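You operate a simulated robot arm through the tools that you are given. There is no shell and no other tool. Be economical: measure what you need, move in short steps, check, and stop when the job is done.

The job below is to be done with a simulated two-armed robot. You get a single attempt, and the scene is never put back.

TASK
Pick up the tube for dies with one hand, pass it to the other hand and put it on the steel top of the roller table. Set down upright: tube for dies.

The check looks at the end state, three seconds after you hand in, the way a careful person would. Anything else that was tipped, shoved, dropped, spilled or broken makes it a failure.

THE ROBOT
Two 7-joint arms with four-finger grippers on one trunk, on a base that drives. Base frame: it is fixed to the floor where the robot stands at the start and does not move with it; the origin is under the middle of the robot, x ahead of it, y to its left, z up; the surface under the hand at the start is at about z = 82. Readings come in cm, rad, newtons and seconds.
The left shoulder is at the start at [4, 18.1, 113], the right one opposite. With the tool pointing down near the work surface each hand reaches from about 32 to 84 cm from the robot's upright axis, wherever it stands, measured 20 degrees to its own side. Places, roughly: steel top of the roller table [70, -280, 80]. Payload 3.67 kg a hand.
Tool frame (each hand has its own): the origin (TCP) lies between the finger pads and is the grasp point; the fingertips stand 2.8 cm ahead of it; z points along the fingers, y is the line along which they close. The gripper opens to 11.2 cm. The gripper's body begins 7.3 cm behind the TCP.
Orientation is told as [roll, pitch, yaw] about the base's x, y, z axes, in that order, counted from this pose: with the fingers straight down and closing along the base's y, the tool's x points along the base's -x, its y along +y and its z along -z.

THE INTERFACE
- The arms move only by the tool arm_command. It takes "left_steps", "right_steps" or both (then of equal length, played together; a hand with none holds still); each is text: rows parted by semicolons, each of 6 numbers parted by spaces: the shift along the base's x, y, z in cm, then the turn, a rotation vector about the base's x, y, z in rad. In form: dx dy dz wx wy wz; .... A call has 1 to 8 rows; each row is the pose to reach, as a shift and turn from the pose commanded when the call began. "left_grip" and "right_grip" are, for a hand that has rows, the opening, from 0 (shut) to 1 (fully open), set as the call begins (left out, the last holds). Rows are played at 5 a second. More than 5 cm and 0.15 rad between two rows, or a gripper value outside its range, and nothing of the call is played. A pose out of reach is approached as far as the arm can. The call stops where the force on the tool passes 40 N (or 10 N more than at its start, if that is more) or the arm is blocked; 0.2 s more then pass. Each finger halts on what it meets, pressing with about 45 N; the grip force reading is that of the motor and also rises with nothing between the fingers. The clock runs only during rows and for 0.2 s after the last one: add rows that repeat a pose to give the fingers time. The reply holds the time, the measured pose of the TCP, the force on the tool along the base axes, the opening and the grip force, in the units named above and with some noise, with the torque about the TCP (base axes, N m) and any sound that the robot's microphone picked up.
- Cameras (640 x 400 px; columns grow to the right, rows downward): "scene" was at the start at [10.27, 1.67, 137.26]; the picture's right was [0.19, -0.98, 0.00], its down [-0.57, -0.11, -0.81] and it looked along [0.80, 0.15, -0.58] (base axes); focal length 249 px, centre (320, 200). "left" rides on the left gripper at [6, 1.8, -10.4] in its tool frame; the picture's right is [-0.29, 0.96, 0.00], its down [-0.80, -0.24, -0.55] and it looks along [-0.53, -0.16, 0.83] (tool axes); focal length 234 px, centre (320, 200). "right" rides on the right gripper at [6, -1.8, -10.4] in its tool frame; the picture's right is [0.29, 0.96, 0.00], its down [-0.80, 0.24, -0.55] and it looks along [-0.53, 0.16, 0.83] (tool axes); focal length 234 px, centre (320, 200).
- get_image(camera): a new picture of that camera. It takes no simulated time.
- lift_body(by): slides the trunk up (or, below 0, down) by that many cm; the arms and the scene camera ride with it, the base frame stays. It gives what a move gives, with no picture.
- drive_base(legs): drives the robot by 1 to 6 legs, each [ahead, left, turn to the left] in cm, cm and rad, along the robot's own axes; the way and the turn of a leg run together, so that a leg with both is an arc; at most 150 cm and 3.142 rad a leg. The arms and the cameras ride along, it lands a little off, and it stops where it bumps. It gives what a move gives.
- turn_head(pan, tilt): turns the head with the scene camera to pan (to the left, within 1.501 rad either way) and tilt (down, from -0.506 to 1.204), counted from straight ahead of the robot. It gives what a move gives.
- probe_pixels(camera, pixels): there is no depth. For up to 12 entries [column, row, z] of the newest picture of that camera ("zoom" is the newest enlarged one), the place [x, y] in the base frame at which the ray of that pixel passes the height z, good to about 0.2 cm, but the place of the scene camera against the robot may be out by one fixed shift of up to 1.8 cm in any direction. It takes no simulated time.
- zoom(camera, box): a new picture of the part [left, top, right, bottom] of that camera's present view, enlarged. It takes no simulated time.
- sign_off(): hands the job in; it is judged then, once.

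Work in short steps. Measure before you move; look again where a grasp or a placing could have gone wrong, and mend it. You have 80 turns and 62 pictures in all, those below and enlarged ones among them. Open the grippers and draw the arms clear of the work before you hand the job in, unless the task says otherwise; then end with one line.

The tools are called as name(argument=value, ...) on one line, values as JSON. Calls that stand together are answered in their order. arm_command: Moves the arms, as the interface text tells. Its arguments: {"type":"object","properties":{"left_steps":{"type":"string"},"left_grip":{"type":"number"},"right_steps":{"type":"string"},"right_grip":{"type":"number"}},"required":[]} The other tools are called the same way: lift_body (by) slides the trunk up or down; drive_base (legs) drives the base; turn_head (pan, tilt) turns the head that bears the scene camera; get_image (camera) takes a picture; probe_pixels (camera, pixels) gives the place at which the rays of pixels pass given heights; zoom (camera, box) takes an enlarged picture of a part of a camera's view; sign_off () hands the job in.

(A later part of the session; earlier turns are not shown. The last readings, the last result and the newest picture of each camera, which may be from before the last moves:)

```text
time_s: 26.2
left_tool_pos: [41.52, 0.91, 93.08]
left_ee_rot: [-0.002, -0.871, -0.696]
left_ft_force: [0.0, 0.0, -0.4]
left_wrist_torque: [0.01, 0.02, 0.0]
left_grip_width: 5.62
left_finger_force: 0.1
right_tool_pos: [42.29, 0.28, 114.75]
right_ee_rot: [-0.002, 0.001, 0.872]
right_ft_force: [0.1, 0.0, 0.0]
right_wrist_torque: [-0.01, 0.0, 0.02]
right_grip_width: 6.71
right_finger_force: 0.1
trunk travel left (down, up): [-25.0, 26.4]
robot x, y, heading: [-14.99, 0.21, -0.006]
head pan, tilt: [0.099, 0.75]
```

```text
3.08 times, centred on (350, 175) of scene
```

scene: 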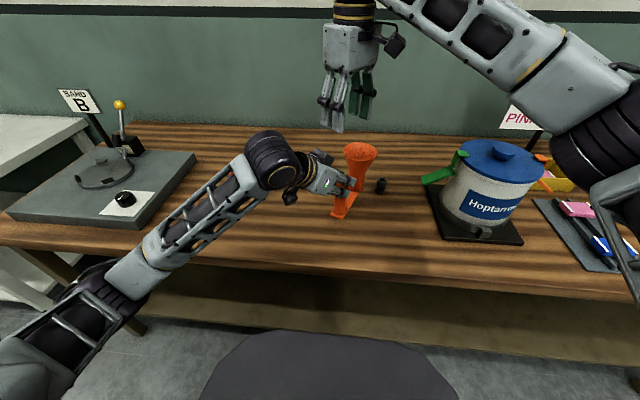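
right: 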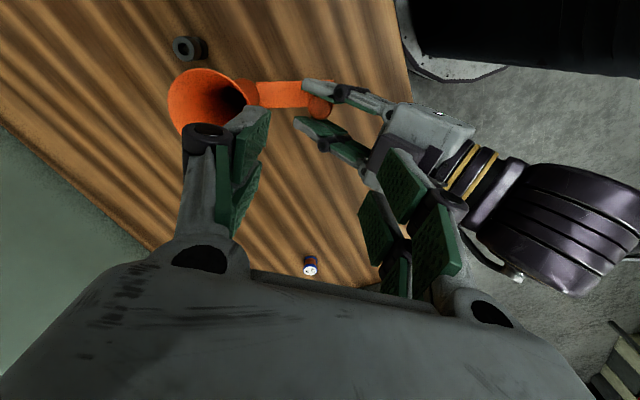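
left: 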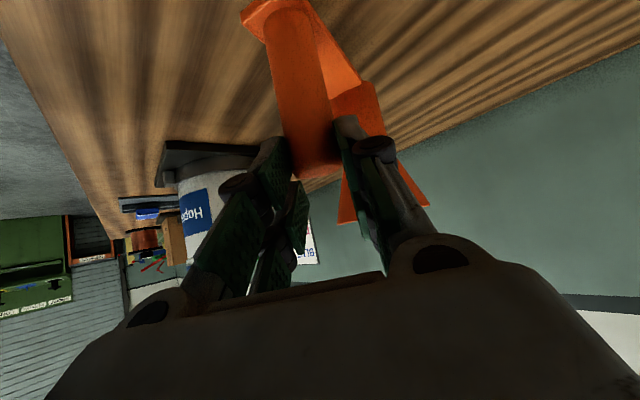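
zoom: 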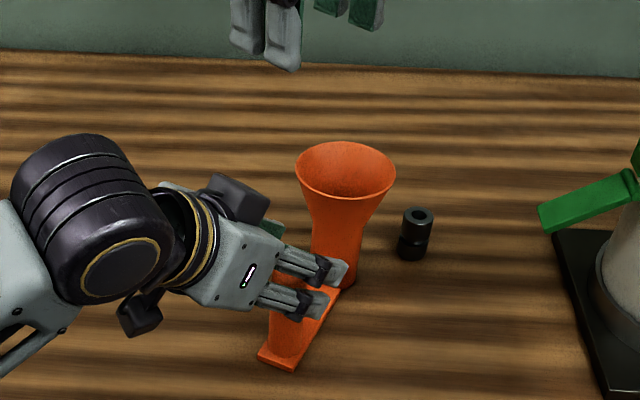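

Tube stands upright free between the open fingers. I locate the post base from this zoom... the newest zoom is the scene one, so I use full left pixels: base edges ≈(263.4,83... computed as (263,28) and (311,20)).

get_image(camera="left")

probe_pixels(camera="left", pixels=[[264, 32, 84], [310, 24, 84], [285, 18, 83.3], [293, 168, 92.5], [341, 158, 92.5], [318, 174, 92.5], [318, 174, 91.5]])

```text
23 pictures are left
```

left: 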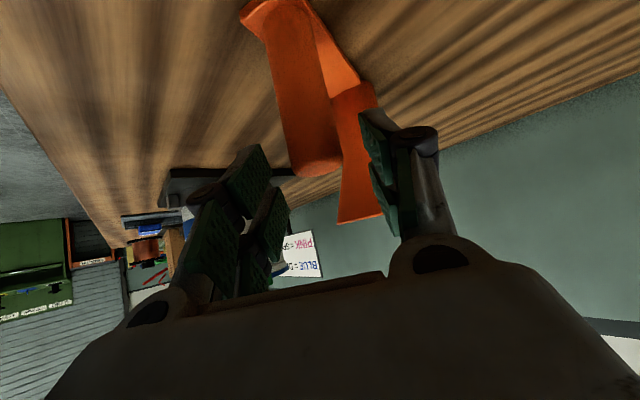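

```text
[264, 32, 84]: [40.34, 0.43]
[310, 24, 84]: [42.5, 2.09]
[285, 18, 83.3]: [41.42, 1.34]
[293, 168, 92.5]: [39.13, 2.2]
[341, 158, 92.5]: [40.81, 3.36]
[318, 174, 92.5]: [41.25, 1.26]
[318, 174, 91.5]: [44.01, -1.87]
```

Post axis ≈(41.9,0.8), top ≈92.3, well centred. I lower the left hand 5 cm along the post and grip.

arm_command(left_steps="0 0 -1.5 0 0 0; 0 0 -3 0 0 0; 0 0 -4.5 0 0 0; 0 0 -5.2 0 0 0; 0 0 -5.2 0 0 0")

arm_command(left_steps="0 0 0 0 0 0; 0 0 0 0 0 0; 0 0 0 0 0 0; 0 0 0 0 0 0; 0 0 0 0 0 0", left_grip=0)

arm_command(left_steps="0 0 0.3 0 0 0; 0 0 0.6 0 0 0; 0 0 0.9 0 0 0; 0 0 1.2 0 0 0; 0 0 1.5 0 0 0; 0 0 2 0 0 0; 0 0 2.5 0 0 0; 0 0 3 0 0 0")

zoom(camera="scene", box=[260, 110, 440, 240])

```text
time_s: 27.4
left_tool_pos: [41.4, 0.87, 88.04]
left_ee_rot: [-0.002, -0.874, -0.697]
left_ft_force: [0.3, 0.4, -0.4]
left_wrist_torque: [0.02, 0.01, -0.01]
left_grip_width: 5.62
left_finger_force: 0.1
right_tool_pos: [42.41, 0.32, 114.72]
right_ee_rot: [0.0, 0.001, 0.873]
right_ft_force: [-0.2, -0.3, -0.7]
right_wrist_torque: [0.0, 0.0, 0.01]
right_grip_width: 6.73
right_finger_force: 0.1
trunk travel left (down, up): [-25.0, 26.4]
robot x, y, heading: [-14.75, -0.21, 0.005]
head pan, tilt: [0.099, 0.75]
```

```text
time_s: 28.6
left_tool_pos: [41.45, 0.89, 87.95]
left_ee_rot: [-0.003, -0.872, -0.696]
left_ft_force: [0.4, -0.6, 0.1]
left_wrist_torque: [-0.06, 0.08, 0.01]
left_grip_width: 2.81
left_finger_force: 44.9
right_tool_pos: [42.33, 0.37, 114.76]
right_ee_rot: [0.0, 0.001, 0.872]
right_ft_force: [0.7, 0.0, 0.7]
right_wrist_torque: [-0.02, 0.02, -0.02]
right_grip_width: 6.74
right_finger_force: 0.0
trunk travel left (down, up): [-25.0, 26.4]
robot x, y, heading: [-15.06, -0.26, 0.002]
head pan, tilt: [0.099, 0.75]
```

```text
time_s: 30.4
left_tool_pos: [41.46, 0.95, 91.06]
left_ee_rot: [-0.002, -0.872, -0.698]
left_ft_force: [0.5, 0.2, -1.1]
left_wrist_torque: [0.05, 0.06, 0.03]
left_grip_width: 2.87
left_finger_force: 45.0
right_tool_pos: [42.16, 0.36, 114.77]
right_ee_rot: [0.0, -0.001, 0.871]
right_ft_force: [-0.5, 0.3, -0.1]
right_wrist_torque: [0.0, 0.02, -0.01]
right_grip_width: 6.74
right_finger_force: 0.0
trunk travel left (down, up): [-25.0, 26.4]
robot x, y, heading: [-14.97, 0.18, -0.001]
head pan, tilt: [0.099, 0.75]
```

```text
3.08 times, centred on (350, 175) of scene
```

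zoom: 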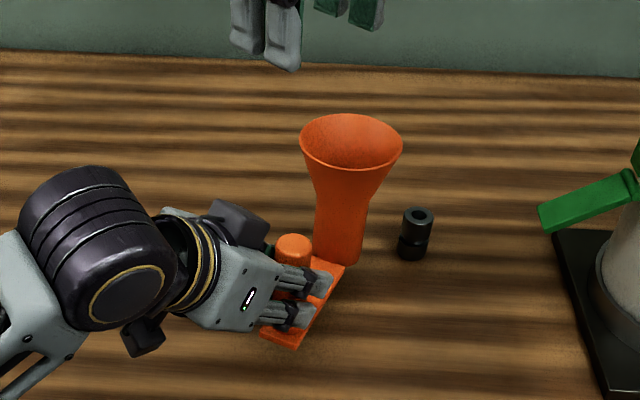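

Lifted 3 cm with no slip; the post top sticks out. I look with the right camera to align the right hand.

zoom(camera="right", box=[150, 30, 450, 220])

```text
2.11 times, centred on (300, 125) of right
```

zoom: 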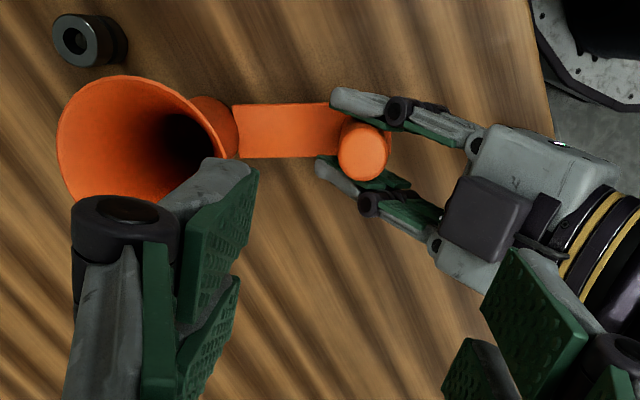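

Post top disc now clearly above the left fingers, centre ≈(363,156). Probing at z≈95.3.

probe_pixels(camera="zoom", pixels=[[363, 156, 95.3], [339, 156, 95.3], [388, 156, 95.3], [363, 180, 95.3], [363, 132, 95.3], [143, 140, 98.5], [234, 150, 98.5], [345, 105, 86.5]])

```text
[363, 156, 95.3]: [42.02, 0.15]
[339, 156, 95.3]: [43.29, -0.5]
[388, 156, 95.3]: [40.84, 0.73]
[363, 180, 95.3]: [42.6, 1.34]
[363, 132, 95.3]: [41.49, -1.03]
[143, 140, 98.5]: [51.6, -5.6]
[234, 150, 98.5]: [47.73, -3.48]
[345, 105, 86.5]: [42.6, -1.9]
```

Post at (42.0,0.2); right hand at (42.25,0.35), nearly above. I narrow the right opening to 4.5 cm and descend to z≈99 first, then check.

arm_command(right_steps="-0.2 -0.1 -1 0 0 0; -0.2 -0.1 -4 0 0 0; -0.2 -0.1 -7 0 0 0; -0.2 -0.1 -10 0 0 0; -0.2 -0.1 -13 0 0 0; -0.2 -0.1 -15.5 0 0 0; -0.2 -0.1 -15.5 0 0 0", right_grip=0.4)

get_image(camera="right")

zoom(camera="scene", box=[260, 80, 440, 220])

```text
time_s: 32.0
left_tool_pos: [41.52, 0.83, 91.03]
left_ee_rot: [-0.003, -0.873, -0.699]
left_ft_force: [-0.2, -1.2, -1.4]
left_wrist_torque: [0.04, 0.05, -0.03]
left_grip_width: 2.83
left_finger_force: 45.3
right_tool_pos: [42.23, 0.09, 99.15]
right_ee_rot: [0.0, 0.001, 0.87]
right_ft_force: [-0.6, 0.4, 1.0]
right_wrist_torque: [-0.02, -0.02, -0.01]
right_grip_width: 4.48
right_finger_force: 0.1
trunk travel left (down, up): [-25.0, 26.4]
robot x, y, heading: [-14.94, -0.13, 0.002]
head pan, tilt: [0.099, 0.75]
```

```text
20 pictures are left
```

right: 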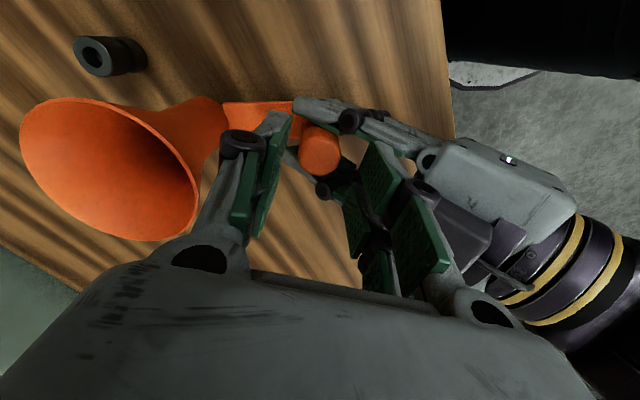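

```text
2.86 times, centred on (350, 150) of scene
```

zoom: 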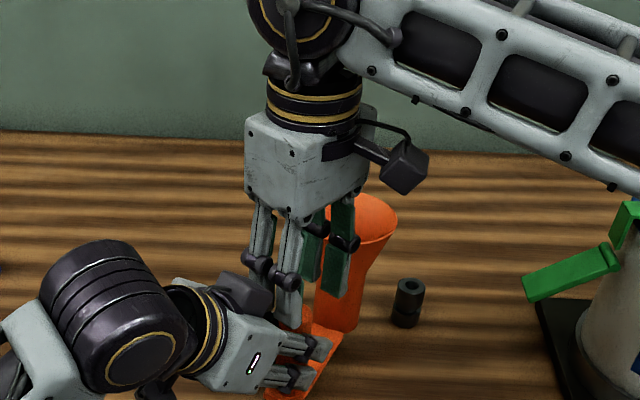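

Post top (320,150) lies midway between the right fingertips. I descend 4 cm slowly, then close.

arm_command(right_steps="0 0 -1 0 0 0; 0 0 -2 0 0 0; 0 0 -3 0 0 0; 0 0 -4 0 0 0; 0 0 -4.2 0 0 0; 0 0 -4.2 0 0 0")

zoom(camera="right", box=[180, 60, 480, 260])

```text
time_s: 33.0
left_tool_pos: [41.27, 0.97, 90.29]
left_ee_rot: [-0.004, -0.855, -0.691]
left_ft_force: [-2.4, 1.5, -5.2]
left_wrist_torque: [-0.06, -0.02, 0.02]
left_grip_width: 2.81
left_finger_force: 44.6
right_tool_pos: [42.44, 0.18, 96.26]
right_ee_rot: [-0.003, -0.009, 0.865]
right_ft_force: [2.2, -1.2, 3.7]
right_wrist_torque: [0.03, 0.03, -0.03]
right_grip_width: 4.86
right_finger_force: 0.0
trunk travel left (down, up): [-25.0, 26.4]
robot x, y, heading: [-14.86, 0.22, 0.003]
head pan, tilt: [0.099, 0.75]
stopped in row 4 (left hand): the force on the tool passed its limit at 45 N (the readings are from after the stop); the commanded pose is now the measured one
```

```text
2.00 times, centred on (330, 160) of right
```

zoom: 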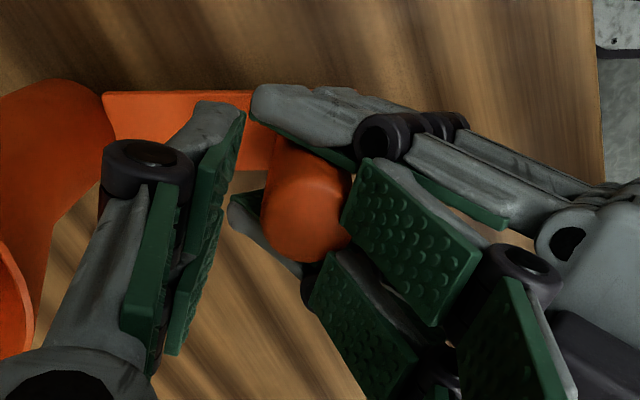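

The right rear finger met the left upper finger, with ~1.5–2 cm of the post between the right pads. I lift the right hand 0.3 cm, take a provisional grip here, and will regrip deeper after the left lets go.

arm_command(right_steps="0 0 0.2 0 0 0; 0 0 0.2 0 0 0; 0 0 0.2 0 0 0; 0 0 0.2 0 0 0; 0 0 0.2 0 0 0", right_grip=0)

zoom(camera="right", box=[180, 60, 480, 260])

zoom(camera="scene", box=[260, 110, 440, 240])

```text
time_s: 34.2
left_tool_pos: [41.29, 1.09, 90.17]
left_ee_rot: [-0.004, -0.853, -0.693]
left_ft_force: [-8.9, 8.7, -27.2]
left_wrist_torque: [0.0, -0.18, -0.02]
left_grip_width: 2.83
left_finger_force: 44.9
right_tool_pos: [42.36, 0.17, 96.45]
right_ee_rot: [-0.002, -0.009, 0.865]
right_ft_force: [8.9, -8.7, 26.3]
right_wrist_torque: [-0.29, -0.11, 0.01]
right_grip_width: 0.59
right_finger_force: 35.8
trunk travel left (down, up): [-25.0, 26.4]
robot x, y, heading: [-14.66, 0.22, -0.0]
head pan, tilt: [0.099, 0.75]
```

```text
2.00 times, centred on (330, 160) of right
```

zoom: 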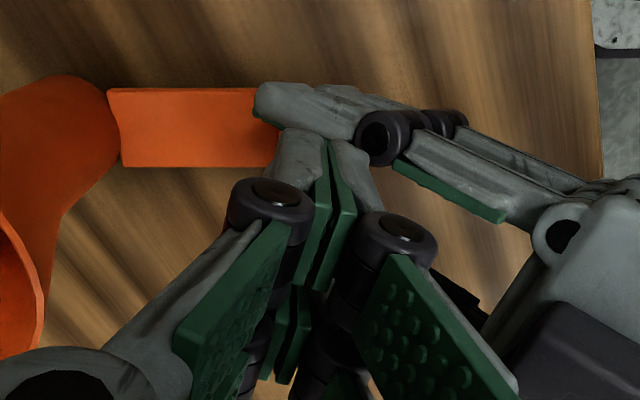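

```text
3.08 times, centred on (350, 175) of scene
```

zoom: 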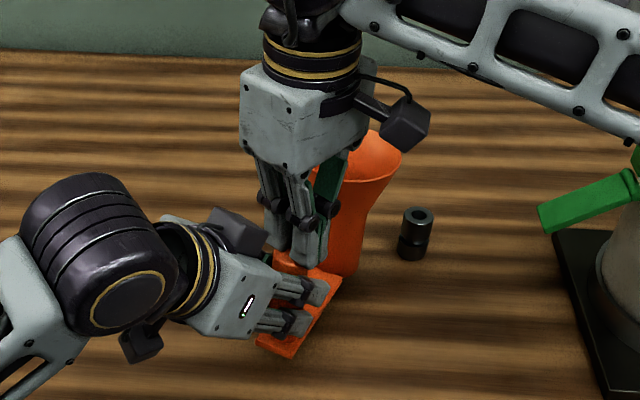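

The right fingers closed above the post's top (0.59 cm): my push slid the post down in the left grip. I withdraw the right hand upward; I'll turn it so it closes parallel to the left fingers, which lets it sit on top of them with more overlap.

arm_command(right_steps="0 0 2 0 0 0; 0 0 5 0 0 0; 0 0 9 0 0 -0.14; 0 0 13 0 0 -0.28; 0 0 15 0 0 -0.42; 0 0 16 0 0 -0.56; 0 0 16 0 0 -0.7")

arm_command(right_steps="0 0 0 0 0 -0.145; 0 0 0 0 0 -0.29; 0 0 0 0 0 -0.435; 0 0 0 0 0 -0.58; 0 0 0 0 0 -0.725; 0 0 0 0 0 -0.866; 0 0 0 0 0 -0.866", right_grip=0.45)

zoom(camera="scene", box=[260, 110, 440, 240])

```text
time_s: 35.8
left_tool_pos: [41.45, 1.0, 90.22]
left_ee_rot: [-0.005, -0.86, -0.694]
left_ft_force: [-0.8, -0.1, -1.8]
left_wrist_torque: [0.03, 0.05, 0.0]
left_grip_width: 2.81
left_finger_force: 44.8
right_tool_pos: [42.25, 0.12, 112.36]
right_ee_rot: [-0.003, -0.007, 0.166]
right_ft_force: [0.4, 0.5, -0.2]
right_wrist_torque: [0.0, -0.02, 0.01]
right_grip_width: 0.0
right_finger_force: 35.8
trunk travel left (down, up): [-25.0, 26.4]
robot x, y, heading: [-15.15, -0.08, -0.002]
head pan, tilt: [0.099, 0.75]
```

```text
time_s: 37.4
left_tool_pos: [41.34, 0.97, 90.28]
left_ee_rot: [-0.006, -0.86, -0.695]
left_ft_force: [0.4, 0.0, -0.5]
left_wrist_torque: [0.02, 0.04, 0.04]
left_grip_width: 2.84
left_finger_force: 44.1
right_tool_pos: [42.42, 0.08, 112.47]
right_ee_rot: [-0.002, -0.007, -0.699]
right_ft_force: [-0.1, -0.2, -0.9]
right_wrist_torque: [0.0, 0.03, 0.0]
right_grip_width: 5.03
right_finger_force: 0.0
trunk travel left (down, up): [-25.0, 26.4]
robot x, y, heading: [-14.97, 0.35, -0.003]
head pan, tilt: [0.099, 0.75]
```

```text
3.08 times, centred on (350, 175) of scene
```

zoom: 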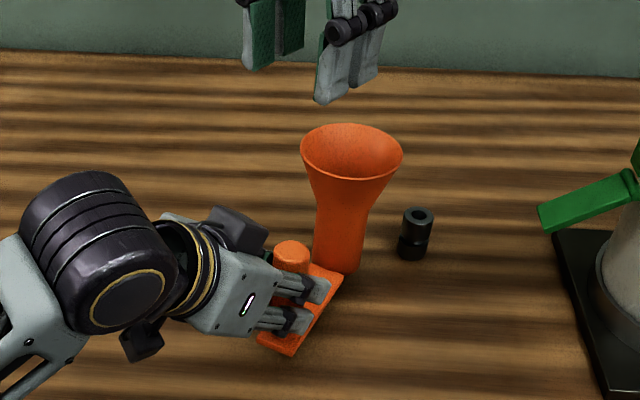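

The tube is still ~2 cm above the bench with relation unchanged. To give more free post, I set it down, lower the left grip to z≈87, and regrip.

arm_command(left_steps="0 0 -0.8 0 0 0; 0 0 -1.4 0 0 0; 0 0 -1.8 0 0 0; 0 0 -2.1 0 0 0; 0 0 -2.3 0 0 0; 0 0 -2.3 0 0 0")

arm_command(left_steps="0 0 0 0 0 0; 0 0 0 0 0 0; 0 0 -0.5 0 0 0; 0 0 -0.9 0 0 0; 0 0 -0.9 0 0 0", left_grip=0.5)

arm_command(left_steps="0 0 0 0 0 0; 0 0 0 0 0 0; 0 0 0 0 0 0; 0 0 0 0 0 0", left_grip=0)

```text
time_s: 38.8
left_tool_pos: [41.46, 1.05, 88.22]
left_ee_rot: [-0.003, -0.862, -0.697]
left_ft_force: [2.2, -1.0, 5.1]
left_wrist_torque: [-0.48, -0.87, 0.08]
left_grip_width: 2.82
left_finger_force: 44.6
right_tool_pos: [42.26, 0.08, 112.43]
right_ee_rot: [-0.002, -0.007, -0.699]
right_ft_force: [0.3, 1.0, -0.6]
right_wrist_torque: [-0.01, 0.05, 0.0]
right_grip_width: 5.05
right_finger_force: 0.2
trunk travel left (down, up): [-25.0, 26.4]
robot x, y, heading: [-15.02, -0.05, -0.0]
head pan, tilt: [0.099, 0.75]
```

```text
time_s: 40.0
left_tool_pos: [41.39, 1.01, 87.14]
left_ee_rot: [-0.004, -0.857, -0.695]
left_ft_force: [-0.6, 0.4, 0.4]
left_wrist_torque: [-0.03, -0.02, 0.0]
left_grip_width: 5.6
left_finger_force: 0.1
right_tool_pos: [42.38, 0.17, 112.42]
right_ee_rot: [-0.002, -0.006, -0.697]
right_ft_force: [0.1, 0.4, 0.1]
right_wrist_torque: [0.0, -0.01, 0.01]
right_grip_width: 5.05
right_finger_force: 0.1
trunk travel left (down, up): [-25.0, 26.4]
robot x, y, heading: [-14.62, -0.09, 0.003]
head pan, tilt: [0.099, 0.75]
```

```text
time_s: 41.0
left_tool_pos: [41.33, 0.99, 87.26]
left_ee_rot: [-0.006, -0.859, -0.695]
left_ft_force: [0.1, 1.2, 1.1]
left_wrist_torque: [-0.01, 0.05, -0.02]
left_grip_width: 2.8
left_finger_force: 45.3
right_tool_pos: [42.32, 0.11, 112.4]
right_ee_rot: [-0.003, -0.006, -0.7]
right_ft_force: [-0.1, -0.1, 0.5]
right_wrist_torque: [-0.01, -0.02, 0.01]
right_grip_width: 5.04
right_finger_force: 0.0
trunk travel left (down, up): [-25.0, 26.4]
robot x, y, heading: [-14.71, -0.16, 0.0]
head pan, tilt: [0.099, 0.75]
```

Gripped at 2.8 cm, no plate contact. I lift 2 cm gently and view from the right camera.

arm_command(left_steps="0 0 0.3 0 0 0; 0 0 0.6 0 0 0; 0 0 0.9 0 0 0; 0 0 1.2 0 0 0; 0 0 1.6 0 0 0; 0 0 2 0 0 0; 0 0 2 0 0 0")

get_image(camera="right")

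```text
time_s: 42.6
left_tool_pos: [41.48, 1.03, 89.17]
left_ee_rot: [-0.005, -0.86, -0.694]
left_ft_force: [0.2, -0.3, -0.4]
left_wrist_torque: [0.05, 0.03, 0.0]
left_grip_width: 2.84
left_finger_force: 45.3
right_tool_pos: [42.43, 0.07, 112.38]
right_ee_rot: [-0.002, -0.007, -0.698]
right_ft_force: [0.1, -0.2, 0.1]
right_wrist_torque: [-0.03, 0.01, -0.01]
right_grip_width: 5.03
right_finger_force: 0.1
trunk travel left (down, up): [-25.0, 26.4]
robot x, y, heading: [-14.85, -0.03, -0.001]
head pan, tilt: [0.099, 0.75]
```

```text
14 pictures are left
```

right: 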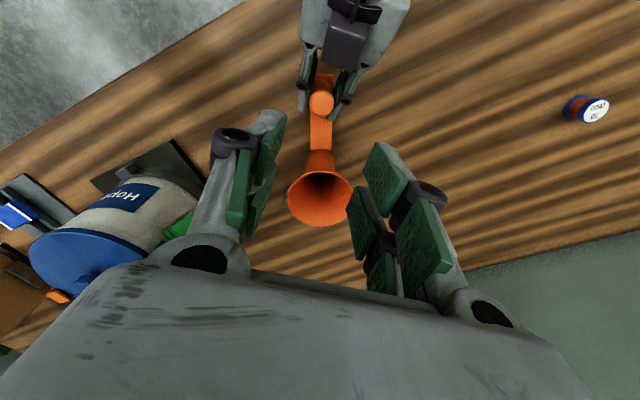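

Nice aligned view; post top centre at (321,103). Probing it.

probe_pixels(camera="right", pixels=[[321, 103, 94], [309, 103, 94], [333, 103, 94], [321, 115, 94], [321, 91, 94], [320, 198, 97]])

```text
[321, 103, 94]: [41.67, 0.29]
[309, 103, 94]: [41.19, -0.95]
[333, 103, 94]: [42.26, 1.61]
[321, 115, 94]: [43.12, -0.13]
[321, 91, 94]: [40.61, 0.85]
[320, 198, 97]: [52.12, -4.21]
```

I move the right hand over the post and descend to TCP z≈93.8, slowing at the end; the force limit guards.

arm_command(right_steps="-0.3 0.05 -4 0 0 0; -0.3 0.05 -8 0 0 0; -0.3 0.05 -12 0 0 0; -0.3 0.05 -14.5 0 0 0; -0.3 0.05 -16 0 0 0; -0.3 0.05 -17.3 0 0 0; -0.3 0.05 -18.5 0 0 0; -0.3 0.05 -18.5 0 0 0")

get_image(camera="right")

```text
time_s: 44.2
left_tool_pos: [41.16, 1.2, 88.31]
left_ee_rot: [-0.005, -0.838, -0.691]
left_ft_force: [-0.8, -0.1, -4.7]
left_wrist_torque: [0.1, -0.03, -0.06]
left_grip_width: 2.79
left_finger_force: 44.9
right_tool_pos: [42.35, 0.04, 94.5]
right_ee_rot: [0.006, -0.012, -0.7]
right_ft_force: [1.7, 0.1, 2.4]
right_wrist_torque: [-0.01, 0.07, 0.05]
right_grip_width: 5.24
right_finger_force: 1.7
trunk travel left (down, up): [-25.0, 26.4]
robot x, y, heading: [-14.94, -0.09, -0.003]
head pan, tilt: [0.099, 0.75]
stopped in row 8 (left hand): the force on the tool passed its limit at 48 N (the readings are from after the stop); the commanded pose is now the measured one
```

```text
13 pictures are left
```

right: 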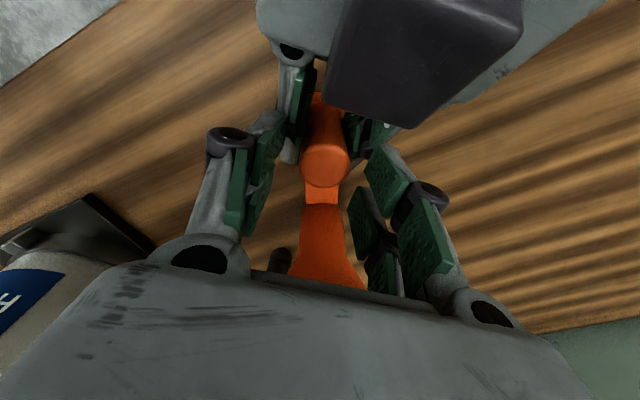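

Fingers met the left ones, but the post top (325,165) now protrudes above the right fingertips by ~1.5 cm between the pads. I close the right hand here.

arm_command(right_steps="0.2 -0.15 0 0 0 0; 0.2 -0.15 0 0 0 0; 0.2 -0.15 0 0 0 0; 0.2 -0.15 0 0 0 0", right_grip=0)

get_image(camera="right")

```text
time_s: 45.2
left_tool_pos: [41.17, 1.15, 88.34]
left_ee_rot: [-0.006, -0.837, -0.691]
left_ft_force: [9.7, -18.3, -16.7]
left_wrist_torque: [1.82, -0.34, -1.93]
left_grip_width: 2.81
left_finger_force: 44.8
right_tool_pos: [42.32, 0.12, 94.74]
right_ee_rot: [0.009, -0.009, -0.696]
right_ft_force: [-9.5, 17.7, 15.2]
right_wrist_torque: [-0.47, 1.18, 1.83]
right_grip_width: 4.9
right_finger_force: 44.5
trunk travel left (down, up): [-25.0, 26.4]
robot x, y, heading: [-14.79, 0.17, -0.0]
head pan, tilt: [0.099, 0.75]
```

```text
12 pictures are left
```

right: 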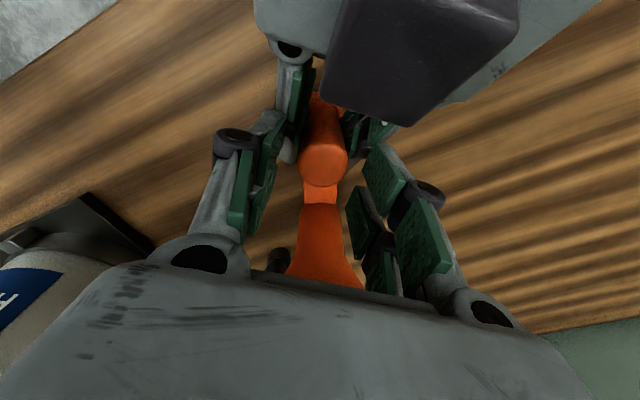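

The right fingers jam on the left ones (4.9 cm), so sharing the post is too tight. New plan: the right hand takes the tube's waist, tilted 50° like the left, from the right side. First I open and raise the right hand clear.

arm_command(right_steps="0 0 0 0 0 0; 0 0 0 0 0 0; 0 0 2 0 0 0; 0 0 6 0 0 0; 0 0 10 0 0 0; 0 0 14 0 0 0; 0 -3 17 0 0 0; 0 -3 17 0 0 0", right_grip=0.55)

arm_command(right_steps="0 -3 0 0 0 0.14; 0 -6 0 0 0 0.28; 0 -9 0 0 0 0.42; 0 -12 0 0 0 0.56; 0 -15 0 0 0 0.7; 0 -16 0 0 0 0.7", right_grip=0.8)

arm_command(right_steps="0 0 0 0 -0.145 0; 0 0 0 0 -0.29 0; 0 0 0 0 -0.435 0; 0 0 0 0 -0.58 0; 0 0 0 0 -0.725 0; 0 0 0 0 -0.87 0; 0 0 0 0 -0.87 0")

```text
time_s: 47.0
left_tool_pos: [41.21, 1.34, 88.26]
left_ee_rot: [-0.008, -0.839, -0.688]
left_ft_force: [0.1, 0.6, -0.6]
left_wrist_torque: [0.01, 0.04, -0.02]
left_grip_width: 2.81
left_finger_force: 45.0
right_tool_pos: [42.51, -3.01, 111.61]
right_ee_rot: [0.006, -0.014, -0.701]
right_ft_force: [0.0, -0.2, 0.8]
right_wrist_torque: [-0.01, -0.01, 0.01]
right_grip_width: 6.16
right_finger_force: 0.1
trunk travel left (down, up): [-25.0, 26.4]
robot x, y, heading: [-14.81, -0.08, -0.003]
head pan, tilt: [0.099, 0.75]
```

```text
time_s: 48.4
left_tool_pos: [41.2, 1.22, 88.43]
left_ee_rot: [-0.003, -0.84, -0.69]
left_ft_force: [0.6, -0.1, -1.2]
left_wrist_torque: [0.01, 0.04, -0.03]
left_grip_width: 2.83
left_finger_force: 45.1
right_tool_pos: [42.37, -19.12, 111.48]
right_ee_rot: [0.005, -0.011, -0.001]
right_ft_force: [0.6, -0.4, 0.1]
right_wrist_torque: [-0.01, 0.02, -0.01]
right_grip_width: 8.98
right_finger_force: 0.0
trunk travel left (down, up): [-25.0, 26.4]
robot x, y, heading: [-14.99, -0.15, -0.004]
head pan, tilt: [0.099, 0.75]
```

```text
time_s: 50.0
left_tool_pos: [41.17, 1.28, 88.31]
left_ee_rot: [-0.007, -0.837, -0.69]
left_ft_force: [-0.5, -0.2, -0.6]
left_wrist_torque: [0.02, 0.07, 0.05]
left_grip_width: 2.8
left_finger_force: 45.4
right_tool_pos: [42.41, -19.07, 111.58]
right_ee_rot: [0.008, -0.883, -0.002]
right_ft_force: [0.7, 0.1, 0.3]
right_wrist_torque: [0.0, 0.01, 0.0]
right_grip_width: 8.95
right_finger_force: 0.0
trunk travel left (down, up): [-25.0, 26.4]
robot x, y, heading: [-14.72, 0.07, 0.003]
head pan, tilt: [0.099, 0.75]
```

Left still holds firmly. I yaw the right hand +0.7 and move it to a pre-approach at about (41,-14,93).

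arm_command(right_steps="0 0 -3 0 0 0.14; 0 1 -6 0 0 0.28; 0 2 -9 0 0 0.42; -0.5 3 -12 0 0 0.56; -1 4 -15 0 0 0.7; -1 5 -18 0 0 0.7; -1 5 -18 0 0 0.7")

get_image(camera="right")

```text
time_s: 51.6
left_tool_pos: [41.24, 1.26, 88.41]
left_ee_rot: [-0.006, -0.839, -0.692]
left_ft_force: [-0.2, 0.3, -1.0]
left_wrist_torque: [0.01, 0.08, -0.03]
left_grip_width: 2.83
left_finger_force: 44.8
right_tool_pos: [41.39, -14.05, 93.54]
right_ee_rot: [0.008, -0.881, 0.699]
right_ft_force: [-0.2, -0.1, 0.6]
right_wrist_torque: [0.0, 0.0, 0.0]
right_grip_width: 8.95
right_finger_force: 0.1
trunk travel left (down, up): [-25.0, 26.4]
robot x, y, heading: [-14.75, 0.05, 0.001]
head pan, tilt: [0.099, 0.75]
```

```text
11 pictures are left
```

right: 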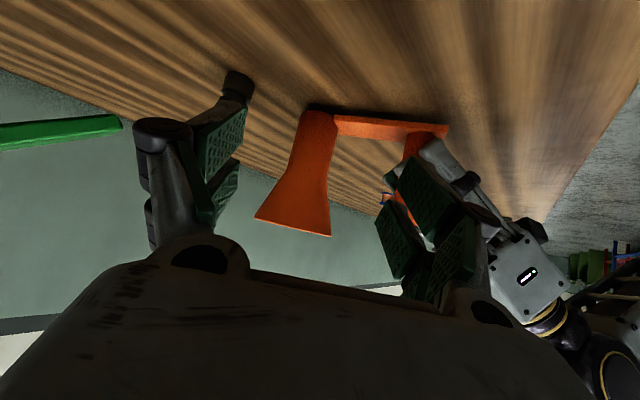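

Tube foot at (304–337,116), rim (256,217)–(330,236). Probing for position.

probe_pixels(camera="right", pixels=[[304, 115, 83], [337, 119, 83], [320, 112, 83], [302, 140, 86], [335, 145, 86], [302, 140, 88], [335, 145, 88], [236, 98, 82], [337, 130, 83.5]])

```text
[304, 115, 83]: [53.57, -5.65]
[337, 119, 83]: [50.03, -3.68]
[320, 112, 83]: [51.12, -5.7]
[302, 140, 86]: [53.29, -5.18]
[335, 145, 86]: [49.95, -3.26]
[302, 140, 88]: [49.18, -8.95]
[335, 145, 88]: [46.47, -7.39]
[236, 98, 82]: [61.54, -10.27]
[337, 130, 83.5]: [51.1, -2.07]
```

Tube axis ≈(51.9,−4.5). I descend to z≈87.8 and advance to within 4 cm, then check.

arm_command(right_steps="0.9 1.5 -3 0 0 0; 0.9 1.5 -5.7 0 0 0; 3.2 3.4 -5.7 0 0 0; 5.5 5.3 -5.7 0 0 0; 7.5 7 -5.7 0 0 0; 7.5 7 -5.7 0 0 0")

get_image(camera="right")

```text
time_s: 53.0
left_tool_pos: [41.22, 1.12, 88.32]
left_ee_rot: [-0.005, -0.841, -0.691]
left_ft_force: [-0.4, -0.3, -0.4]
left_wrist_torque: [0.03, 0.06, 0.04]
left_grip_width: 2.84
left_finger_force: 45.6
right_tool_pos: [48.99, -7.02, 87.93]
right_ee_rot: [0.006, -0.882, 0.698]
right_ft_force: [-0.2, -0.4, 0.5]
right_wrist_torque: [0.0, -0.01, 0.01]
right_grip_width: 8.96
right_finger_force: 0.1
trunk travel left (down, up): [-25.0, 26.4]
robot x, y, heading: [-14.97, -0.13, 0.001]
head pan, tilt: [0.099, 0.75]
```

```text
10 pictures are left
```

right: 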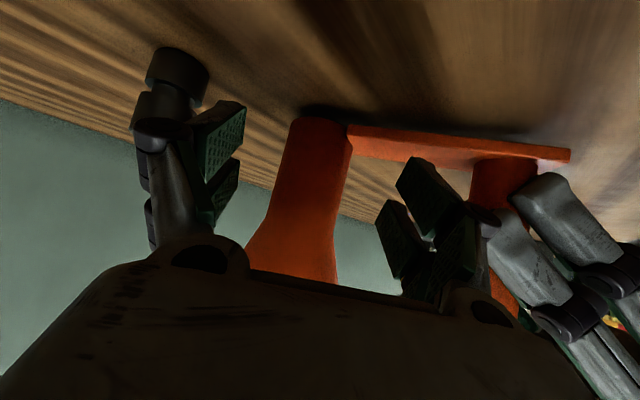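

Tube (290–350) is centred between the right fingers. I advance the last 3.4 cm and close the right hand.

arm_command(right_steps="1.3 1.1 0 0 0 0; 2.5 2.2 0 0 0 0; 2.5 2.2 0 0 0 0")

arm_command(right_steps="0 0 0 0 0 0; 0 0 0 0 0 0; 0 0 0 0 0 0; 0 0 0 0 0 0; 0 0 0 0 0 0", right_grip=0)

zoom(camera="scene", box=[260, 110, 440, 240])

```text
time_s: 53.8
left_tool_pos: [41.23, 1.17, 88.36]
left_ee_rot: [-0.007, -0.839, -0.691]
left_ft_force: [-0.3, -0.5, -1.8]
left_wrist_torque: [0.02, 0.08, 0.04]
left_grip_width: 2.82
left_finger_force: 44.9
right_tool_pos: [51.46, -4.79, 87.86]
right_ee_rot: [0.008, -0.88, 0.696]
right_ft_force: [0.5, 0.1, -0.5]
right_wrist_torque: [-0.01, -0.02, -0.05]
right_grip_width: 8.97
right_finger_force: 0.0
trunk travel left (down, up): [-25.0, 26.4]
robot x, y, heading: [-14.85, 0.29, 0.0]
head pan, tilt: [0.099, 0.75]
```

```text
time_s: 55.0
left_tool_pos: [41.1, 1.22, 88.27]
left_ee_rot: [-0.009, -0.837, -0.691]
left_ft_force: [-10.5, 8.6, -2.5]
left_wrist_torque: [-0.58, -0.62, 0.29]
left_grip_width: 2.81
left_finger_force: 45.5
right_tool_pos: [51.39, -4.79, 87.94]
right_ee_rot: [0.006, -0.882, 0.698]
right_ft_force: [10.8, -8.5, 2.3]
right_wrist_torque: [0.79, 0.9, -0.14]
right_grip_width: 4.69
right_finger_force: 44.6
trunk travel left (down, up): [-25.0, 26.4]
robot x, y, heading: [-15.06, -0.25, -0.002]
head pan, tilt: [0.099, 0.75]
```

```text
3.08 times, centred on (350, 175) of scene
```

zoom: 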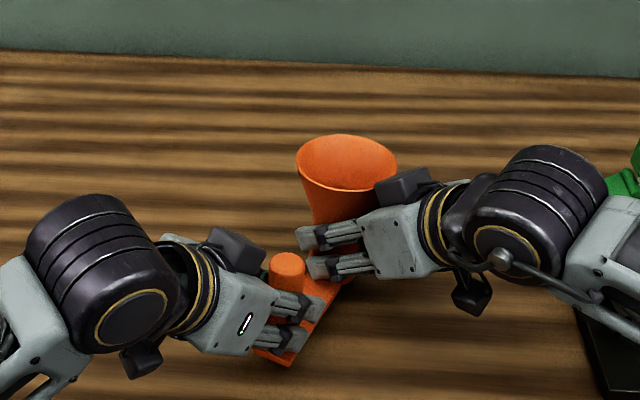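

Both hands hold it (right 4.69 cm on the waist). Now the left opens and draws back along its pointing line.

arm_command(left_steps="0 0 0 0 0 0; 0 0 0 0 0 0; 0 0 0 0 0 0; -2.3 1.95 0 0 0 0; -4.6 3.9 0 0 0 0; -6.9 5.8 1 0 0 0; -6.9 8 5 0 0 0; -6.9 10 8 0 0 0", left_grip=0.6)

arm_command(right_steps="0 0 0.4 0 0 0; 0 0 0.8 0 0 0; 0 0 1.2 0 0 0; 0 0 1.6 0 0 0; 0 0 2 0 0 0; 0 0 2.5 0 0 0; 0 0 3 0 0 0; 0 0 3.5 0 0 0")

zoom(camera="scene", box=[230, 90, 470, 260])

```text
time_s: 56.8
left_tool_pos: [34.38, 11.33, 96.35]
left_ee_rot: [-0.006, -0.838, -0.691]
left_ft_force: [-1.0, 0.2, -0.2]
left_wrist_torque: [0.02, 0.0, 0.02]
left_grip_width: 6.72
left_finger_force: 0.0
right_tool_pos: [51.4, -4.77, 87.89]
right_ee_rot: [0.007, -0.882, 0.697]
right_ft_force: [-0.1, -0.3, 0.0]
right_wrist_torque: [-0.08, -0.05, 0.01]
right_grip_width: 4.64
right_finger_force: 44.9
trunk travel left (down, up): [-25.0, 26.4]
robot x, y, heading: [-14.76, 0.38, 0.0]
head pan, tilt: [0.099, 0.75]
```

```text
time_s: 58.6
left_tool_pos: [34.48, 11.14, 96.45]
left_ee_rot: [-0.005, -0.839, -0.691]
left_ft_force: [-0.2, -0.6, 0.7]
left_wrist_torque: [-0.03, -0.02, -0.02]
left_grip_width: 6.72
left_finger_force: 0.1
right_tool_pos: [51.52, -4.95, 91.32]
right_ee_rot: [0.006, -0.882, 0.699]
right_ft_force: [-0.3, 0.7, -2.4]
right_wrist_torque: [-0.01, -0.03, 0.0]
right_grip_width: 4.65
right_finger_force: 44.5
trunk travel left (down, up): [-25.0, 26.4]
robot x, y, heading: [-14.76, 0.33, -0.002]
head pan, tilt: [0.099, 0.75]
```

```text
2.35 times, centred on (350, 175) of scene
```

zoom: 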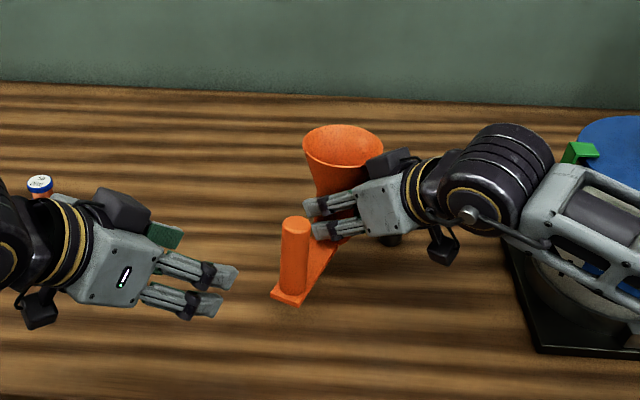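

Handover done; right hand holds the tube upright alone. I lift 12 cm gently, then back away 30 cm from the bench.

arm_command(right_steps="0 0 1 0 0 0; 0 0 2.5 0 0 0; 0 0 4 0 0 0; 0 0 5.5 0 0 0; 0 0 7 0 0 0; 0 0 8.5 0 0 0; 0 0 10 0 0 0; 0 0 12 0 0 0")

drive_base(legs=[[-35, 0, 0]])

turn_head(pan=-0.9, tilt=0.4)

get_image(camera="scene")

```text
time_s: 60.4
left_tool_pos: [34.35, 11.22, 96.27]
left_ee_rot: [-0.006, -0.839, -0.691]
left_ft_force: [-0.2, 1.0, -0.2]
left_wrist_torque: [-0.02, -0.01, 0.03]
left_grip_width: 6.73
left_finger_force: 0.1
right_tool_pos: [51.46, -4.88, 103.32]
right_ee_rot: [0.007, -0.881, 0.699]
right_ft_force: [-0.1, 0.7, -1.9]
right_wrist_torque: [-0.04, -0.04, -0.02]
right_grip_width: 4.64
right_finger_force: 45.4
trunk travel left (down, up): [-25.0, 26.4]
robot x, y, heading: [-14.79, 0.52, -0.0]
head pan, tilt: [0.099, 0.75]
```

```text
time_s: 62.7
left_tool_pos: [-0.81, 11.03, 96.54]
left_ee_rot: [-0.004, -0.839, -0.696]
left_ft_force: [-0.7, 0.4, 0.8]
left_wrist_torque: [-0.03, -0.02, 0.03]
left_grip_width: 6.72
left_finger_force: 0.0
right_tool_pos: [16.2, -5.01, 103.37]
right_ee_rot: [0.007, -0.881, 0.692]
right_ft_force: [-0.1, -0.3, -0.7]
right_wrist_torque: [0.0, -0.07, -0.01]
right_grip_width: 4.65
right_finger_force: 45.0
trunk travel left (down, up): [-25.0, 26.4]
robot x, y, heading: [-49.87, 0.13, -0.007]
head pan, tilt: [0.099, 0.75]
```

```text
time_s: 64.0
left_tool_pos: [-0.79, 11.17, 96.5]
left_ee_rot: [-0.005, -0.838, -0.694]
left_ft_force: [0.4, 0.6, -0.6]
left_wrist_torque: [0.04, 0.01, 0.0]
left_grip_width: 6.71
left_finger_force: 0.0
right_tool_pos: [16.28, -5.03, 103.32]
right_ee_rot: [0.008, -0.88, 0.693]
right_ft_force: [-0.6, -0.1, -0.6]
right_wrist_torque: [-0.04, -0.08, -0.04]
right_grip_width: 4.63
right_finger_force: 44.5
trunk travel left (down, up): [-25.0, 26.4]
robot x, y, heading: [-50.13, 0.22, -0.008]
head pan, tilt: [-0.901, 0.4]
```

```text
7 pictures are left
```

scene: 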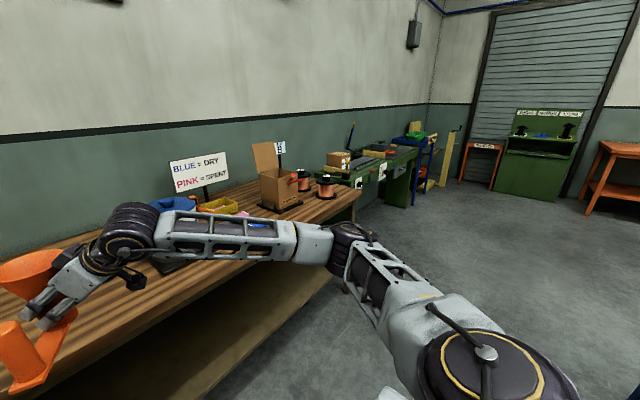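

Tube still held; floor to the right is clear. I drive 270 cm to the right, then look at the roller table ahead.

drive_base(legs=[[0, -140, 0], [0, -130, 0]])

turn_head(pan=-0.05, tilt=0.5)

get_image(camera="scene")

```text
time_s: 77.6
left_tool_pos: [-1.86, -259.72, 96.45]
left_ee_rot: [-0.006, -0.837, -0.691]
left_ft_force: [-0.1, -0.1, -0.4]
left_wrist_torque: [-0.02, 0.01, -0.02]
left_grip_width: 6.72
left_finger_force: 0.1
right_tool_pos: [15.19, -275.72, 103.45]
right_ee_rot: [0.008, -0.879, 0.7]
right_ft_force: [1.0, 0.6, -1.1]
right_wrist_torque: [-0.04, -0.02, -0.02]
right_grip_width: 4.63
right_finger_force: 45.1
trunk travel left (down, up): [-25.0, 26.4]
robot x, y, heading: [-51.01, -271.29, 0.003]
head pan, tilt: [-0.901, 0.4]
```

```text
time_s: 78.8
left_tool_pos: [-1.83, -259.69, 96.33]
left_ee_rot: [-0.006, -0.84, -0.689]
left_ft_force: [-0.7, 0.1, 0.1]
left_wrist_torque: [-0.02, -0.01, 0.04]
left_grip_width: 6.73
left_finger_force: 0.1
right_tool_pos: [15.3, -275.7, 103.4]
right_ee_rot: [0.007, -0.882, 0.7]
right_ft_force: [0.0, 0.4, -0.6]
right_wrist_torque: [-0.05, -0.05, 0.0]
right_grip_width: 4.63
right_finger_force: 44.4
trunk travel left (down, up): [-25.0, 26.4]
robot x, y, heading: [-50.95, -271.15, 0.001]
head pan, tilt: [-0.051, 0.499]
```

```text
6 pictures are left
```

scene: 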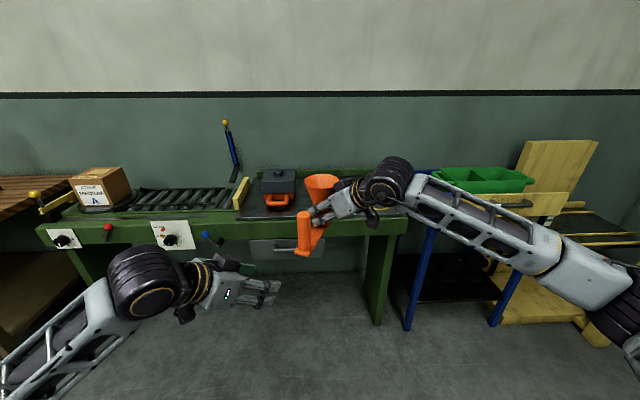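

The steel top spans about (245,215) to (405,210) with a dark box having an orange handle at (280,188). I probe bounds at z=80.

probe_pixels(camera="scene", pixels=[[245, 216, 80], [404, 210, 80], [262, 207, 80], [292, 207, 80], [294, 195, 80], [345, 205, 80], [245, 180, 80], [395, 185, 80], [250, 190, 80]])

zoom(camera="scene", box=[220, 140, 440, 270])

```text
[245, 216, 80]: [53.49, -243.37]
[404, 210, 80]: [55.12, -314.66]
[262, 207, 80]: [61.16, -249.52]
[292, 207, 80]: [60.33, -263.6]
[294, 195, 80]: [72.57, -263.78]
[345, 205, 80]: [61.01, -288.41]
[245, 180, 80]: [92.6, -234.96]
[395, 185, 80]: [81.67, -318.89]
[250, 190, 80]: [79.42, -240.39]
```

```text
2.91 times, centred on (330, 205) of scene
```

zoom: 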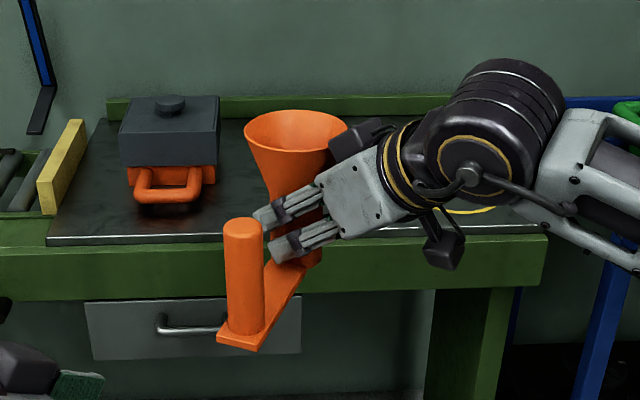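

Free spot chosen: tube axis at ≈(72,−281), post toward the robot at ≈(62,−276), about 10 cm right of the box. I raise the left hand 14 cm for clearance, then drive ahead.

arm_command(left_steps="0 0 4 0 0 0; 0 0 8 0 0 0; 0 0 12 0 0 0; 0 0 15 0 0 0; 0 0 15 0 0 0")

drive_base(legs=[[0, -5.3, 0], [54, 0, 0]])

get_image(camera="right")

```text
time_s: 80.0
left_tool_pos: [-1.78, -259.71, 111.37]
left_ee_rot: [-0.003, -0.838, -0.689]
left_ft_force: [-0.3, -1.4, 0.5]
left_wrist_torque: [-0.02, -0.01, 0.01]
left_grip_width: 6.72
left_finger_force: 0.0
right_tool_pos: [15.33, -275.81, 103.43]
right_ee_rot: [0.006, -0.882, 0.7]
right_ft_force: [0.1, -0.3, -1.2]
right_wrist_torque: [-0.04, -0.03, 0.04]
right_grip_width: 4.62
right_finger_force: 44.8
trunk travel left (down, up): [-25.0, 26.4]
robot x, y, heading: [-51.38, -271.0, 0.003]
head pan, tilt: [-0.051, 0.499]
```

```text
time_s: 83.7
left_tool_pos: [52.82, -265.02, 111.46]
left_ee_rot: [-0.005, -0.838, -0.689]
left_ft_force: [-0.1, 0.3, 0.3]
left_wrist_torque: [0.02, 0.02, -0.04]
left_grip_width: 6.73
left_finger_force: 0.1
right_tool_pos: [69.83, -280.98, 103.28]
right_ee_rot: [0.009, -0.882, 0.7]
right_ft_force: [-0.2, -0.1, -0.5]
right_wrist_torque: [-0.01, -0.04, 0.0]
right_grip_width: 4.63
right_finger_force: 45.2
trunk travel left (down, up): [-25.0, 26.4]
robot x, y, heading: [3.27, -276.33, 0.004]
head pan, tilt: [-0.051, 0.499]
```

```text
4 pictures are left
```

right: 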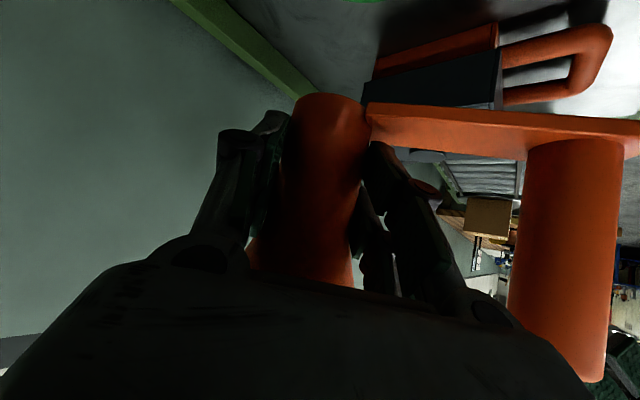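

Arrived at TCP (69.8,−281). I look from the scene camera to verify the spot under the tube is clear.

turn_head(pan=-0.15, tilt=0.7)

get_image(camera="scene")

```text
time_s: 84.4
left_tool_pos: [52.71, -264.99, 111.34]
left_ee_rot: [-0.006, -0.839, -0.688]
left_ft_force: [-0.2, -0.2, 0.0]
left_wrist_torque: [0.06, 0.0, -0.01]
left_grip_width: 6.72
left_finger_force: 0.0
right_tool_pos: [69.72, -280.93, 103.32]
right_ee_rot: [0.007, -0.881, 0.701]
right_ft_force: [0.1, -0.3, -1.1]
right_wrist_torque: [0.01, -0.04, 0.0]
right_grip_width: 4.62
right_finger_force: 45.7
trunk travel left (down, up): [-25.0, 26.4]
robot x, y, heading: [3.52, -276.24, 0.0]
head pan, tilt: [-0.15, 0.7]
```

```text
3 pictures are left
```

scene: 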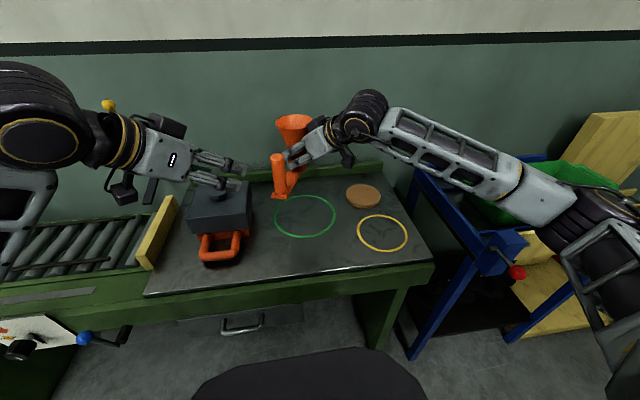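

The steel top is clear except the box at left, a clay disc at (362,195), and painted rings. I probe these for clearances.

probe_pixels(camera="scene", pixels=[[346, 197, 80], [362, 208, 80], [380, 200, 80], [275, 215, 80], [335, 215, 80], [305, 236, 80], [305, 196, 80], [252, 235, 80], [240, 260, 80], [147, 295, 80], [430, 265, 80], [300, 180, 80]])

```text
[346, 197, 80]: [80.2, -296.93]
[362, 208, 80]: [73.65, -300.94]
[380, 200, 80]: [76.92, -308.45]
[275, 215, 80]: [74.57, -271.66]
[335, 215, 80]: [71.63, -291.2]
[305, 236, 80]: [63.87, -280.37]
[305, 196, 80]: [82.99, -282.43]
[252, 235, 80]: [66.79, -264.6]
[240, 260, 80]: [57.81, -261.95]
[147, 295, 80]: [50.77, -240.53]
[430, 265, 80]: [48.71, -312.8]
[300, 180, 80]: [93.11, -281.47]
```

Clear: box edge ≥9 cm away, disc ≥12 cm from the hand. I lower 16 cm, then creep to contact.

arm_command(right_steps="0 0 -2 0 0 0; 0 0 -4.5 0 0 0; 0 0 -7 0 0 0; 0 0 -9.5 0 0 0; 0 0 -12 0 0 0; 0 0 -14 0 0 0; 0 0 -15.5 0 0 0; 0 0 -16 0 0 0")

arm_command(right_steps="0 0 -0.4 0 0 0; 0 0 -0.8 0 0 0; 0 0 -1.2 0 0 0; 0 0 -1.5 0 0 0")

```text
time_s: 86.2
left_tool_pos: [52.73, -264.96, 111.28]
left_ee_rot: [-0.006, -0.84, -0.69]
left_ft_force: [-0.1, 0.0, -0.3]
left_wrist_torque: [0.01, -0.01, 0.03]
left_grip_width: 6.72
left_finger_force: 0.0
right_tool_pos: [69.63, -280.98, 87.3]
right_ee_rot: [0.007, -0.881, 0.698]
right_ft_force: [0.2, -0.6, -1.0]
right_wrist_torque: [0.0, -0.04, -0.02]
right_grip_width: 4.62
right_finger_force: 45.1
trunk travel left (down, up): [-25.0, 26.4]
robot x, y, heading: [3.39, -276.13, 0.005]
head pan, tilt: [-0.15, 0.7]
```

```text
time_s: 87.2
left_tool_pos: [52.71, -265.03, 111.25]
left_ee_rot: [-0.006, -0.84, -0.688]
left_ft_force: [-0.9, 0.7, 0.7]
left_wrist_torque: [-0.02, 0.0, -0.05]
left_grip_width: 6.73
left_finger_force: 0.2
right_tool_pos: [69.77, -281.05, 85.78]
right_ee_rot: [0.009, -0.882, 0.7]
right_ft_force: [0.4, 0.2, -0.9]
right_wrist_torque: [-0.01, -0.02, -0.03]
right_grip_width: 4.61
right_finger_force: 45.6
trunk travel left (down, up): [-25.0, 26.4]
robot x, y, heading: [3.32, -276.06, 0.005]
head pan, tilt: [-0.15, 0.7]
```

No contact yet at 85.8; I creep further in small steps.

arm_command(right_steps="0 0 -0.3 0 0 0; 0 0 -0.6 0 0 0; 0 0 -0.6 0 0 0")

```text
time_s: 88.0
left_tool_pos: [52.72, -265.04, 111.17]
left_ee_rot: [-0.004, -0.839, -0.689]
left_ft_force: [-0.1, -0.3, 0.0]
left_wrist_torque: [0.01, 0.02, 0.01]
left_grip_width: 6.73
left_finger_force: 0.1
right_tool_pos: [69.7, -280.96, 85.24]
right_ee_rot: [0.006, -0.882, 0.7]
right_ft_force: [1.0, -0.2, -1.9]
right_wrist_torque: [-0.02, -0.02, 0.01]
right_grip_width: 4.61
right_finger_force: 45.1
trunk travel left (down, up): [-25.0, 26.4]
robot x, y, heading: [3.46, -276.03, 0.002]
head pan, tilt: [-0.15, 0.7]
```

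Still free; continuing.

arm_command(right_steps="0 0 -0.3 0 0 0; 0 0 -0.6 0 0 0; 0 0 -0.6 0 0 0")

```text
time_s: 88.8
left_tool_pos: [52.56, -264.97, 111.37]
left_ee_rot: [-0.006, -0.839, -0.69]
left_ft_force: [-0.4, -0.2, 0.0]
left_wrist_torque: [-0.01, -0.02, -0.01]
left_grip_width: 6.72
left_finger_force: 0.1
right_tool_pos: [69.75, -280.94, 84.84]
right_ee_rot: [0.006, -0.885, 0.7]
right_ft_force: [1.7, 0.0, 6.3]
right_wrist_torque: [0.09, -0.36, -0.02]
right_grip_width: 4.62
right_finger_force: 44.8
trunk travel left (down, up): [-25.0, 26.4]
robot x, y, heading: [3.3, -276.41, 0.0]
head pan, tilt: [-0.15, 0.7]
```

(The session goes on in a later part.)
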